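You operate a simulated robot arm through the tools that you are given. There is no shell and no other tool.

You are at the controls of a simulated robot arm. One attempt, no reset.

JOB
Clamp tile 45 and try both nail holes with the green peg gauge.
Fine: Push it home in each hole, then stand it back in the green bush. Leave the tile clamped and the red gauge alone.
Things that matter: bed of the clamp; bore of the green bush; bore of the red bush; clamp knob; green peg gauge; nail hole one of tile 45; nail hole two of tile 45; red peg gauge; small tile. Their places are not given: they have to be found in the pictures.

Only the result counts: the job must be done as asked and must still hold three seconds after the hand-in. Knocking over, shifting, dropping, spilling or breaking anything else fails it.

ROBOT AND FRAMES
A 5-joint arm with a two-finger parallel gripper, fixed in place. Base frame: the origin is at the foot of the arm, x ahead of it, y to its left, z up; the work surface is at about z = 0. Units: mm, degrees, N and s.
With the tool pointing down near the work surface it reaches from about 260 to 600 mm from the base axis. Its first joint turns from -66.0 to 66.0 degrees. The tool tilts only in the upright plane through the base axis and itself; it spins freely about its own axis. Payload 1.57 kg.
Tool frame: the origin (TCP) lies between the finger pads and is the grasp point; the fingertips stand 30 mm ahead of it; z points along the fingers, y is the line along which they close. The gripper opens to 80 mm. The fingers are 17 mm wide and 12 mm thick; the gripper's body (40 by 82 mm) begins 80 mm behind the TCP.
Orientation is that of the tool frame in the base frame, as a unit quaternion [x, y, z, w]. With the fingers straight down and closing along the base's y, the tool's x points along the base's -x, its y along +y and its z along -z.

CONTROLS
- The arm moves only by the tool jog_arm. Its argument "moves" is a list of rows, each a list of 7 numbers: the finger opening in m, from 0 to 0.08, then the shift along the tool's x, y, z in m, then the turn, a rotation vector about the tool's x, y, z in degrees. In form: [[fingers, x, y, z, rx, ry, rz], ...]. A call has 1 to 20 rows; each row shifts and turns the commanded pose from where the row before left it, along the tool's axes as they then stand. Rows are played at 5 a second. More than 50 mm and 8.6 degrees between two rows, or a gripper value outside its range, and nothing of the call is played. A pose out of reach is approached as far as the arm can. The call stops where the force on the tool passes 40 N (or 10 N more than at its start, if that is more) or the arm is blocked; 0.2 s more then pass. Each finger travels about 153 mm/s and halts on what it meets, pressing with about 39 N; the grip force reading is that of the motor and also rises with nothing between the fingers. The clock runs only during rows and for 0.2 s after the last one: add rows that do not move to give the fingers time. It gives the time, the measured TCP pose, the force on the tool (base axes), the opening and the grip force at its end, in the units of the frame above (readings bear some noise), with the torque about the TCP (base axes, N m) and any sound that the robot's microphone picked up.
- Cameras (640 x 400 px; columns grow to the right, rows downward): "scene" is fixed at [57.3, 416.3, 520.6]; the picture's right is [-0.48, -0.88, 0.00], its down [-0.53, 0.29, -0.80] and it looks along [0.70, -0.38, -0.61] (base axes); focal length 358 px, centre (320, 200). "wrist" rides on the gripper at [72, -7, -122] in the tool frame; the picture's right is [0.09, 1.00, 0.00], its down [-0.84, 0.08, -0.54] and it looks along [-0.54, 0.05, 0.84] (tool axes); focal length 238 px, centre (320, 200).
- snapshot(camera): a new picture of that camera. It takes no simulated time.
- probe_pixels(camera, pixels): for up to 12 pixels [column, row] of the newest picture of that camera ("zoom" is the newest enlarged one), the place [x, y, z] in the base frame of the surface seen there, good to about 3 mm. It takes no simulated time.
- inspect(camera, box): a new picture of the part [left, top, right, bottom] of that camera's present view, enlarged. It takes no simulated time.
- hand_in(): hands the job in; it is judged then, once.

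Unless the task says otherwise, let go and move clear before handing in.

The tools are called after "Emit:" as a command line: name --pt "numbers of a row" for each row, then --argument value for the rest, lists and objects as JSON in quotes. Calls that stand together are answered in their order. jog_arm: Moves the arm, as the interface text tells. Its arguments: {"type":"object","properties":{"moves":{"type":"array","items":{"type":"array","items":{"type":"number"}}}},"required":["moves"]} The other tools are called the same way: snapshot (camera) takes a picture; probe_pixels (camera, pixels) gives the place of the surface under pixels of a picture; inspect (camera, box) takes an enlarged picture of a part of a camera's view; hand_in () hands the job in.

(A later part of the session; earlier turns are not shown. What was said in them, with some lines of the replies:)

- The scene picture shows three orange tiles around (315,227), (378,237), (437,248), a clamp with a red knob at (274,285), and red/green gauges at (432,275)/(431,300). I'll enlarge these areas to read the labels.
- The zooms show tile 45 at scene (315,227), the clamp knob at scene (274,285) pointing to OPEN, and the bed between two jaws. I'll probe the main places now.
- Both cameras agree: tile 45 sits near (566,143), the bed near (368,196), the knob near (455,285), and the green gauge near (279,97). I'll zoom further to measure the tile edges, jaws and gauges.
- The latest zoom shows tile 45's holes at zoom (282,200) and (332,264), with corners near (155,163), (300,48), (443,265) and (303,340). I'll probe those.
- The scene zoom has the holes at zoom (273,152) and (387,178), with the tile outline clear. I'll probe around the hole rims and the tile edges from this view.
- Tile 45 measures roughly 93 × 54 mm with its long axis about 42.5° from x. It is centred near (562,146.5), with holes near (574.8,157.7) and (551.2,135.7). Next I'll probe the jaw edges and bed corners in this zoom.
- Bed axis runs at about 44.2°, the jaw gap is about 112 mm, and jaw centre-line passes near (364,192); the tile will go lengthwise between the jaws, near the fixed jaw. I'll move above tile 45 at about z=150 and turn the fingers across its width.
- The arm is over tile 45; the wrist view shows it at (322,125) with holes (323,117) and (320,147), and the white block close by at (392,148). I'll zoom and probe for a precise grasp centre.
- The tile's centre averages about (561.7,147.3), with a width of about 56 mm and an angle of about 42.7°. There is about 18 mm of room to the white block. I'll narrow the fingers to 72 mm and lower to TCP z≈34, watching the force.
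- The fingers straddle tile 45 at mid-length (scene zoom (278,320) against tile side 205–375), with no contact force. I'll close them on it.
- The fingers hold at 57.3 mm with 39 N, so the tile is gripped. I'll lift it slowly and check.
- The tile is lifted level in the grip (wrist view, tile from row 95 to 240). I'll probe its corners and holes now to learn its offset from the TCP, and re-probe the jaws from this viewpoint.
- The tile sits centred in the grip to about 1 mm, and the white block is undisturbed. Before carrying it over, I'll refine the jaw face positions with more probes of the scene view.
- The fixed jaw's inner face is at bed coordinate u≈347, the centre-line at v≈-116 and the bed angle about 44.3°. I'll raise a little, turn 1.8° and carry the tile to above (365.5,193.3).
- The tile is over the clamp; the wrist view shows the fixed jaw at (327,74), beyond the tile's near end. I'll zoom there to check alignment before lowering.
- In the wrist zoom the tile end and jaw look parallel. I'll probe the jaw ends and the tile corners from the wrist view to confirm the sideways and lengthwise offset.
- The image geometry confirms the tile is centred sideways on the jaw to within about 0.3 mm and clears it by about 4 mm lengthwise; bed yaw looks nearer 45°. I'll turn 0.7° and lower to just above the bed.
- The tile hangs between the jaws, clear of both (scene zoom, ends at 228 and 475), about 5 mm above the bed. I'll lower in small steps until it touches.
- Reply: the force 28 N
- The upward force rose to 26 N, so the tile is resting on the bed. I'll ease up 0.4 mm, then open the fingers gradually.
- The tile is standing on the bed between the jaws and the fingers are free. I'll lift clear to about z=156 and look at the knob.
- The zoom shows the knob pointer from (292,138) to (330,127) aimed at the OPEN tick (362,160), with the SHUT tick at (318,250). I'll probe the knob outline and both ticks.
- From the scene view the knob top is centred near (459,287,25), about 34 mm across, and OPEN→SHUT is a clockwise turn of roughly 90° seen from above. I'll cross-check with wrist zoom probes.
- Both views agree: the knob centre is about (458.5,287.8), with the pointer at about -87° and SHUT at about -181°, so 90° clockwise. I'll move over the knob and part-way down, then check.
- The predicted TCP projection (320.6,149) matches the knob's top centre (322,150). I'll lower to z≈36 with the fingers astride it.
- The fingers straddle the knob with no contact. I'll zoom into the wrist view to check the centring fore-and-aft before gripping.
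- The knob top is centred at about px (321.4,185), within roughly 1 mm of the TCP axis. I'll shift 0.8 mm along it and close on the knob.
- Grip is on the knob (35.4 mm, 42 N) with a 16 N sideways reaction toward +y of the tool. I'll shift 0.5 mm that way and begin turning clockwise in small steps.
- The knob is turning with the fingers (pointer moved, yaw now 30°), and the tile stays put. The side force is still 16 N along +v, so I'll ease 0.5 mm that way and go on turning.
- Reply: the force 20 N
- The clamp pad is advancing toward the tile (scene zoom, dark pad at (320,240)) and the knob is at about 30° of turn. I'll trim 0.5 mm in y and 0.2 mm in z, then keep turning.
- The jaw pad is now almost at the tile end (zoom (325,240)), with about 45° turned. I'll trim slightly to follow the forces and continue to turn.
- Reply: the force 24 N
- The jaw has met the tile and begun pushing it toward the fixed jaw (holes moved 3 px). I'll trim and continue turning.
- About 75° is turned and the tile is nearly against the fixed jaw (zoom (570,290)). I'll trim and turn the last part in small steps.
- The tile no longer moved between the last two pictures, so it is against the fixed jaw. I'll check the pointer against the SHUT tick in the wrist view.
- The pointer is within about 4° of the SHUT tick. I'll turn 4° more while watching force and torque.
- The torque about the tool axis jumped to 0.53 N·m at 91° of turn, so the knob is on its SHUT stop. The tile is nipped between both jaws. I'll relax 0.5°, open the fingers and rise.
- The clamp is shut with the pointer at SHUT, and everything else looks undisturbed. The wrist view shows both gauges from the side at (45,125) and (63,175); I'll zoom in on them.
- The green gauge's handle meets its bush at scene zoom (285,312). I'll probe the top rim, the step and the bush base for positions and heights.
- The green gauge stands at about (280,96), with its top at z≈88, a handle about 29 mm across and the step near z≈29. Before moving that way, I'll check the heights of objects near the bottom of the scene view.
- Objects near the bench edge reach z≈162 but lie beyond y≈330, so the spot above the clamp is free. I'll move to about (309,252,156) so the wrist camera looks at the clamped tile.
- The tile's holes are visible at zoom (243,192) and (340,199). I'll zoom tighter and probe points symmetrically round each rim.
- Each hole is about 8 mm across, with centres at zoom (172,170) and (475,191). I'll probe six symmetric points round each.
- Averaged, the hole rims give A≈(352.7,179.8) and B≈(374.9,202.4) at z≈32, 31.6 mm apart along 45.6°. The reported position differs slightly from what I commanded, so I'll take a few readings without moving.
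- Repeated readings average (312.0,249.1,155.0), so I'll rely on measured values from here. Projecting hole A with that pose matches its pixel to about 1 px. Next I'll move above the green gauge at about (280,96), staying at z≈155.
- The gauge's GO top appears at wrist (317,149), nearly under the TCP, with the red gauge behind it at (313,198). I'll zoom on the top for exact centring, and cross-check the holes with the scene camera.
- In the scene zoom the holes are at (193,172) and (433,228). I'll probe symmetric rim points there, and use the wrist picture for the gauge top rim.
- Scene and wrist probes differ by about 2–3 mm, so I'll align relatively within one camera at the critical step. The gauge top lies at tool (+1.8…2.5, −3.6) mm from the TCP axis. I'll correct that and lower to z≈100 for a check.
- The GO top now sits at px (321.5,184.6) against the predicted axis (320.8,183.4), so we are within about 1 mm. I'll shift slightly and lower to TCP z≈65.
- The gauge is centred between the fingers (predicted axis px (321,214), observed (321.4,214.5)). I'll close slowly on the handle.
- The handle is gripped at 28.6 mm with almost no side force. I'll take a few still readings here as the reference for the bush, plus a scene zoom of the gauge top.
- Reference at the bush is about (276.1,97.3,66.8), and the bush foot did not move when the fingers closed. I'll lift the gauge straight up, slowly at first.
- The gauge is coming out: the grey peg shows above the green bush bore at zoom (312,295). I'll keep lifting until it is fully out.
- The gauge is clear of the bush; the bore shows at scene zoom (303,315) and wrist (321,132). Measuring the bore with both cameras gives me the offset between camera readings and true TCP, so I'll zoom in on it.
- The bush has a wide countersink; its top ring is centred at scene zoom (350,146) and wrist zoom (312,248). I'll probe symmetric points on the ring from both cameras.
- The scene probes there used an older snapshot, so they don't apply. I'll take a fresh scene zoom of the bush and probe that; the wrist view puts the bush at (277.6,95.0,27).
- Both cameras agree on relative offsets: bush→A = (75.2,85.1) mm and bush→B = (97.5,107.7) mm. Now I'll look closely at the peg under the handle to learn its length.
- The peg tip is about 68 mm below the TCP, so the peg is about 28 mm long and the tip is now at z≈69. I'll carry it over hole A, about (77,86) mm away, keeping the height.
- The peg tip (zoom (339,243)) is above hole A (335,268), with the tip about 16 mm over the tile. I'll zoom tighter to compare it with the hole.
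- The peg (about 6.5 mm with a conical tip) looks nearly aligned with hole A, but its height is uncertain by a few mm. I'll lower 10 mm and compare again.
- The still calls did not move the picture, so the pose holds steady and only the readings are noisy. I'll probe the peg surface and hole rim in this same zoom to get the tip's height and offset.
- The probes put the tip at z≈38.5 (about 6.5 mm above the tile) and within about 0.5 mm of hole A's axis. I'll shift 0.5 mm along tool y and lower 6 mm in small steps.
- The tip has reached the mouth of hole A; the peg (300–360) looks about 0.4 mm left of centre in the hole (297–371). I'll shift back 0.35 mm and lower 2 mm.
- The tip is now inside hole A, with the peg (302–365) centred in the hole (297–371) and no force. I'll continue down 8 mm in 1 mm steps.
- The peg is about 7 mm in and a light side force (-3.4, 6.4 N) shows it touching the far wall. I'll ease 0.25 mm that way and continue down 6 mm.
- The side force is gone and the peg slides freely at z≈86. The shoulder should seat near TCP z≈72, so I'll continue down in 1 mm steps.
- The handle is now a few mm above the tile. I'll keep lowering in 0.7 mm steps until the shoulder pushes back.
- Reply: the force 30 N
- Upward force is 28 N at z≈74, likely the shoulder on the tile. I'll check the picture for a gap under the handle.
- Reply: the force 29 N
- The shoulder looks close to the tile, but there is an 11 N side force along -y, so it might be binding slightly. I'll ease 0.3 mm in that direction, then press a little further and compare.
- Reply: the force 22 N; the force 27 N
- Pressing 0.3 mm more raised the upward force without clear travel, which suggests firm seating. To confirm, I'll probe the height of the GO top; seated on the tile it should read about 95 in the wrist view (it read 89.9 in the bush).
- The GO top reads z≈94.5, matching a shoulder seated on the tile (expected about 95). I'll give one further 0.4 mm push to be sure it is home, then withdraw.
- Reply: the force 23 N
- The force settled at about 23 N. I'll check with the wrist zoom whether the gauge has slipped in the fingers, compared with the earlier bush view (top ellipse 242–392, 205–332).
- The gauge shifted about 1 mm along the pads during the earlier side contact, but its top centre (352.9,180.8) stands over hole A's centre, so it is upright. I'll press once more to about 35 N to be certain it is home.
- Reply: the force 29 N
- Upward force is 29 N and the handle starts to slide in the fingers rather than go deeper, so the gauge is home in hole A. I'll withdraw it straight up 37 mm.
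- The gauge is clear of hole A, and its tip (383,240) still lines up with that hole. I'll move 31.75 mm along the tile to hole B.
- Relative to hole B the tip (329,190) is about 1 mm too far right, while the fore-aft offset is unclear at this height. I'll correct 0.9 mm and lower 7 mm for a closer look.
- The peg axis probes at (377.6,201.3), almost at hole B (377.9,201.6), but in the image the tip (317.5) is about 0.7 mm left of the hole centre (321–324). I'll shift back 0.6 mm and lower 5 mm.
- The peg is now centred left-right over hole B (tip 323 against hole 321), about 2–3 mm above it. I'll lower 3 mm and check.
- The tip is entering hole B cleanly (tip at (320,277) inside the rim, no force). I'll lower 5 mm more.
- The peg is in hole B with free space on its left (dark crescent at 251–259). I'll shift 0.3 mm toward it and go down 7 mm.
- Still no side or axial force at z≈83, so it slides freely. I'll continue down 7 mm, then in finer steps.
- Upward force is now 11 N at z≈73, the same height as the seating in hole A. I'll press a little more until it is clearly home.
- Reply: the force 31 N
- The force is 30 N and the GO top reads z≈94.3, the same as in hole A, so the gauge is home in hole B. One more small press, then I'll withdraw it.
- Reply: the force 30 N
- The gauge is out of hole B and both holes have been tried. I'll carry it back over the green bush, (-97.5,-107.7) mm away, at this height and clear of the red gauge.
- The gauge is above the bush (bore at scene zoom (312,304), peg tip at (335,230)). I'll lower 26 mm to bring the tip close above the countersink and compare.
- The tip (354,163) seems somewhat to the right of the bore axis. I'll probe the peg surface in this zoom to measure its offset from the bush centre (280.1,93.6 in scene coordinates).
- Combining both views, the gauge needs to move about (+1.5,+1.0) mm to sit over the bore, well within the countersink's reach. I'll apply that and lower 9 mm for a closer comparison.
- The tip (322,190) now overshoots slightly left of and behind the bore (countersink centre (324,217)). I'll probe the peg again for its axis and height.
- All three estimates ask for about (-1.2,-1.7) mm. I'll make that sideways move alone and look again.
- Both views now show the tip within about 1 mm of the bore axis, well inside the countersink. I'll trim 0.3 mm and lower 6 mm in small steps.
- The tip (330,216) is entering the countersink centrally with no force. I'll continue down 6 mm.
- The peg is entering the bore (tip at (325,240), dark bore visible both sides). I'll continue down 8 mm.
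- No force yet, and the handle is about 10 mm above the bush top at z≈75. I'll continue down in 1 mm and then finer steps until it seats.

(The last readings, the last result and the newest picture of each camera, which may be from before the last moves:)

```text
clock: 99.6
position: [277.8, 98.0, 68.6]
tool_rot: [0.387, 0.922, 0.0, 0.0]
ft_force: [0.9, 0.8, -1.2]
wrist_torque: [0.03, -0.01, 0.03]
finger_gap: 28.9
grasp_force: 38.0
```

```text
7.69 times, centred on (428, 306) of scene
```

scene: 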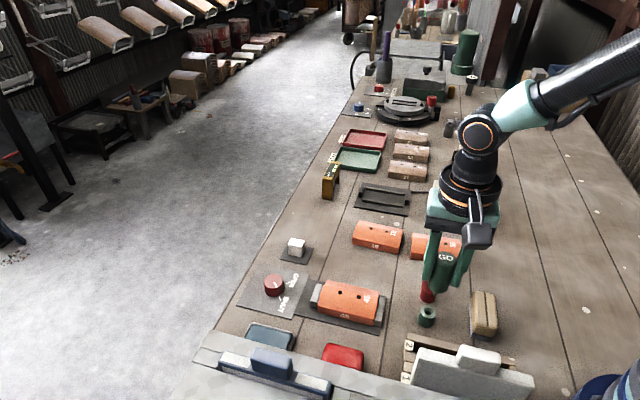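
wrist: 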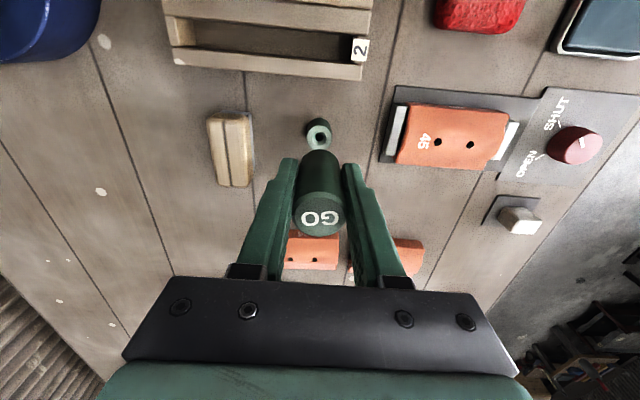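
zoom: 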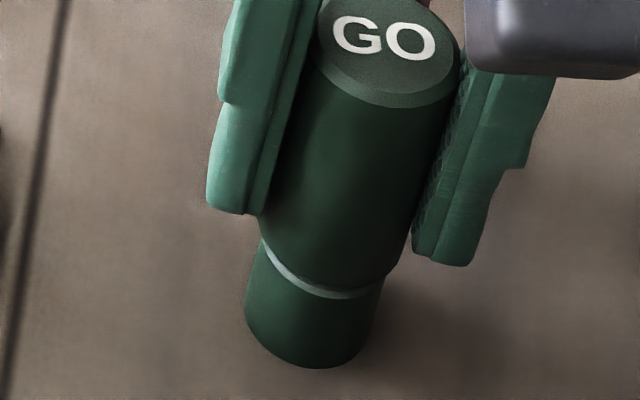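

Emit:
jog_arm --pt "0.022 0 0 0.0005 0 0 0" --pt "0.022 0 0 0.0005 0 0 0" --pt "0.022 0 0 0.0005 0 0 0" --pt "0.022 0 0 0.0005 0 0 0" --pt "0.022 0 0 0.0005 0 0 0" --pt "0.022 0 0 0 0 0 0"

Emit:
inspect --camera "scene" --box '[405, 280, 450, 332]'

```text
clock: 101.0
position: [277.6, 97.1, 66.8]
tool_rot: [0.387, 0.922, 0.0, 0.0]
ft_force: [0.2, -0.3, -1.1]
wrist_torque: [-0.03, 0.02, -0.01]
finger_gap: 29.1
grasp_force: 39.1
```

```text
7.69 times, centred on (428, 306) of scene
```

zoom: 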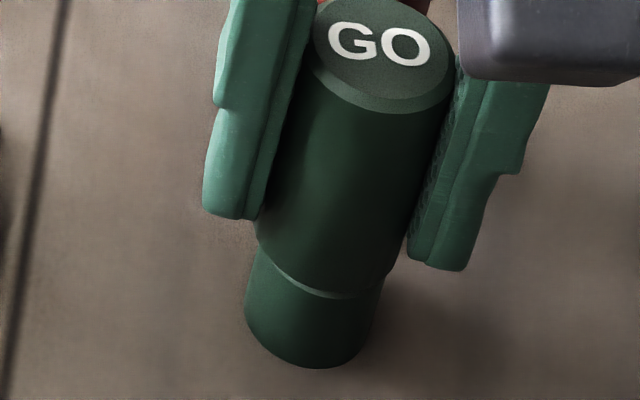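

The gap at the step is almost closed (thin bright line at zoom (330,293)), with no force. I'll continue in 0.4 mm steps until it seats.

Emit:
jog_arm --pt "0.022 0 0 0.0004 0 0 0" --pt "0.022 0 0 0.0004 0 0 0" --pt "0.022 0 0 0.0004 0 0 0" --pt "0.022 0 0 0 0 0 0"

Emit:
inspect --camera "scene" --box '[405, 280, 450, 332]'

```text
clock: 102.0
position: [279.7, 98.5, 65.9]
tool_rot: [0.387, 0.922, 0.0, 0.0]
ft_force: [-8.7, 3.7, 28.7]
wrist_torque: [-0.16, 0.14, -0.05]
finger_gap: 28.8
grasp_force: 39.0
```

```text
7.69 times, centred on (428, 306) of scene
```

zoom: 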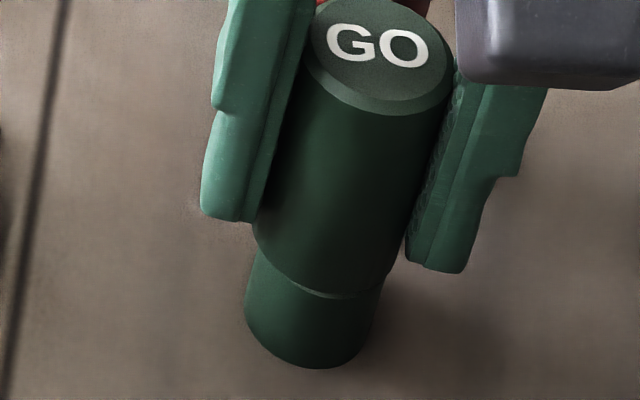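

The gauge is seated in the bush (29 N up, gap closed). I'll ease off the press and side load slightly, then open the fingers gradually.

Emit:
jog_arm --pt "0.022 0.0003 -0.0001 -0.0004 0 0 0" --pt "0.022 0 0 0 0 0 0" --pt "0.028 0 0 0 0 0 0" --pt "0.03 0 0 0 0 0 0" --pt "0.033 0 0 0 0 0 0" --pt "0.037 0 0 0 0 0 0" --pt "0.042 0 0 0 0 0 0" --pt "0.048 0 0 0 0 0 0" --pt "0.05 0 0 0 0 0 0" --pt "0.05 0 0 0 0 0 0"

Emit:
inspect --camera "scene" --box '[405, 270, 460, 332]'

Emit:
inspect --camera "wrist" --box '[250, 120, 390, 260]'

```text
clock: 104.2
position: [276.7, 98.6, 66.2]
tool_rot: [0.387, 0.922, 0.0, 0.0]
ft_force: [0.1, 0.4, -0.2]
wrist_torque: [-0.01, 0.02, -0.01]
finger_gap: 49.9
grasp_force: 0.0
```

```text
6.45 times, centred on (432, 301) of scene
```

zoom: 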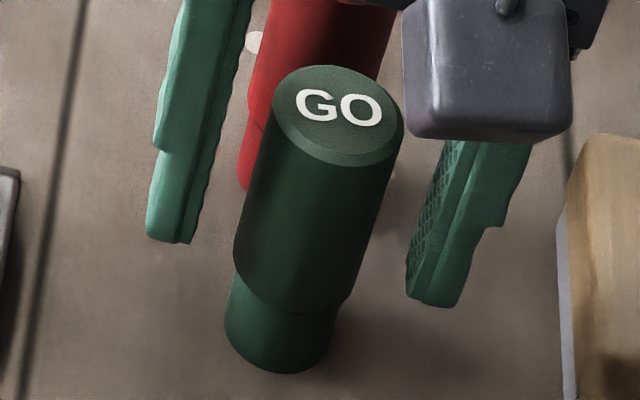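

```text
2.86 times, centred on (320, 190) of wrist
```

zoom: 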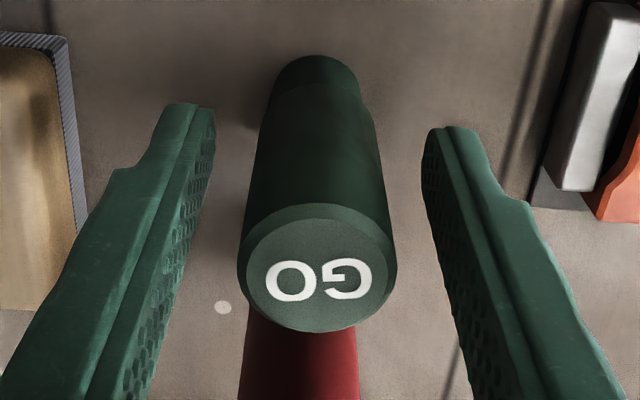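

The gauge stands upright and fully down in the green bush, and the fingers are clear on both sides. I'll rise straight up and check everything.

Emit:
jog_arm --pt "0.05 0 0 -0.01 0 0 0" --pt "0.05 0 0 -0.015 0 0 0" --pt "0.05 0 0 -0.02 0 0 0" --pt "0.05 0 0 -0.02 0 0 0" --pt "0.05 0 0 -0.03 0 0 0" --pt "0.05 0 0 -0.03 0 0 0" --pt "0.05 0 0 -0.03 0 0 0" --pt "0.05 0 0 0 0 0 0"

Emit:
snapshot --camera "scene"

Emit:
inspect --camera "scene" --box '[395, 245, 475, 335]'

Emit:
inspect --camera "scene" --box '[235, 240, 395, 340]'

Emit:
snapshot --camera "wrist"

```text
clock: 106.0
position: [275.1, 99.1, 221.5]
tool_rot: [0.387, 0.922, 0.0, -0.001]
ft_force: [0.5, 0.9, 0.4]
wrist_torque: [0.02, -0.02, -0.02]
finger_gap: 50.2
grasp_force: 0.1
```

```text
taken
```

scene: 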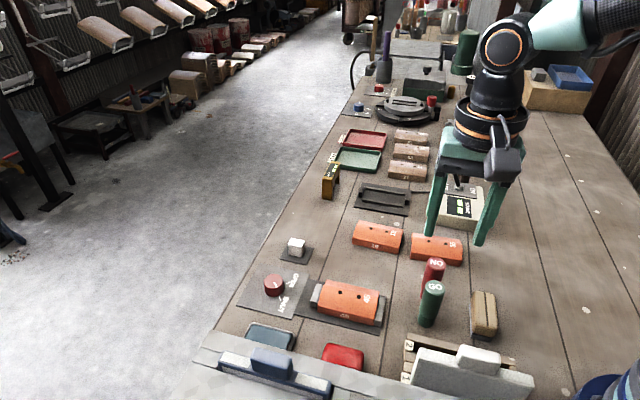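

```text
4.44 times, centred on (435, 290) of scene
```

zoom: 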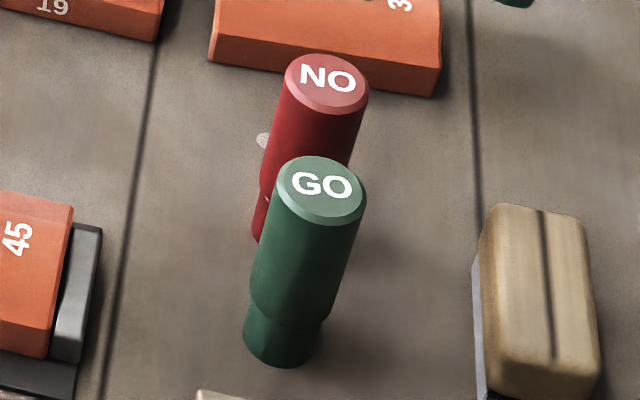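

```text
4.00 times, centred on (315, 290) of scene
```

zoom: 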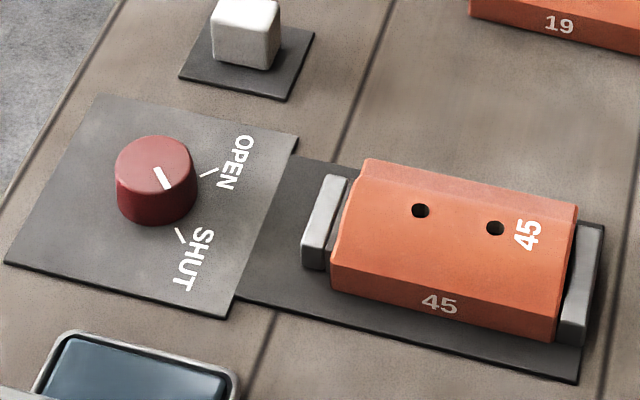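

```text
taken
```

wrist: 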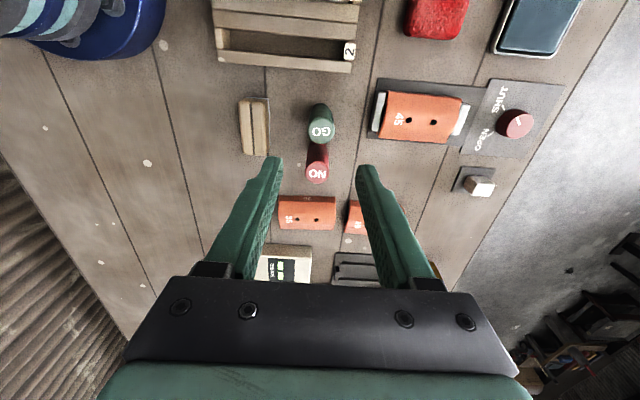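

The final pictures show tile 45 clamped with the knob at SHUT and the green gauge upright in its bush. The red gauge is untouched, the other objects are in place, and the arm is well clear. I'm handing the job in.

Emit:
hand_in

```text
The job is handed in.
```

The job is handed in. Tile 45 is clamped, and the green gauge went home in both nail holes and is back in its green bush. The result of the judging was not shown to me.

- **Clamp:** The knob was turned about 91° to its SHUT stop. That pushed the tile tight against the fixed jaw, and it is still clamped there.
- **Nail holes:** In each hole I pressed until the gauge pushed back with about 29–30 N. The gauge top read z≈94.5 and z≈94.3, which matches the handle shoulder resting on the tile both times.
- **Bush:** The green gauge was pressed down until it seated and stands upright on its own.
- **Everything else:** The red gauge and the other objects look undisturbed in the last pictures, and the arm is clear above the bench.

The gauge slipped a millimetre or two in the fingers while being pressed and pushed sideways in the holes. It did not affect the seating.
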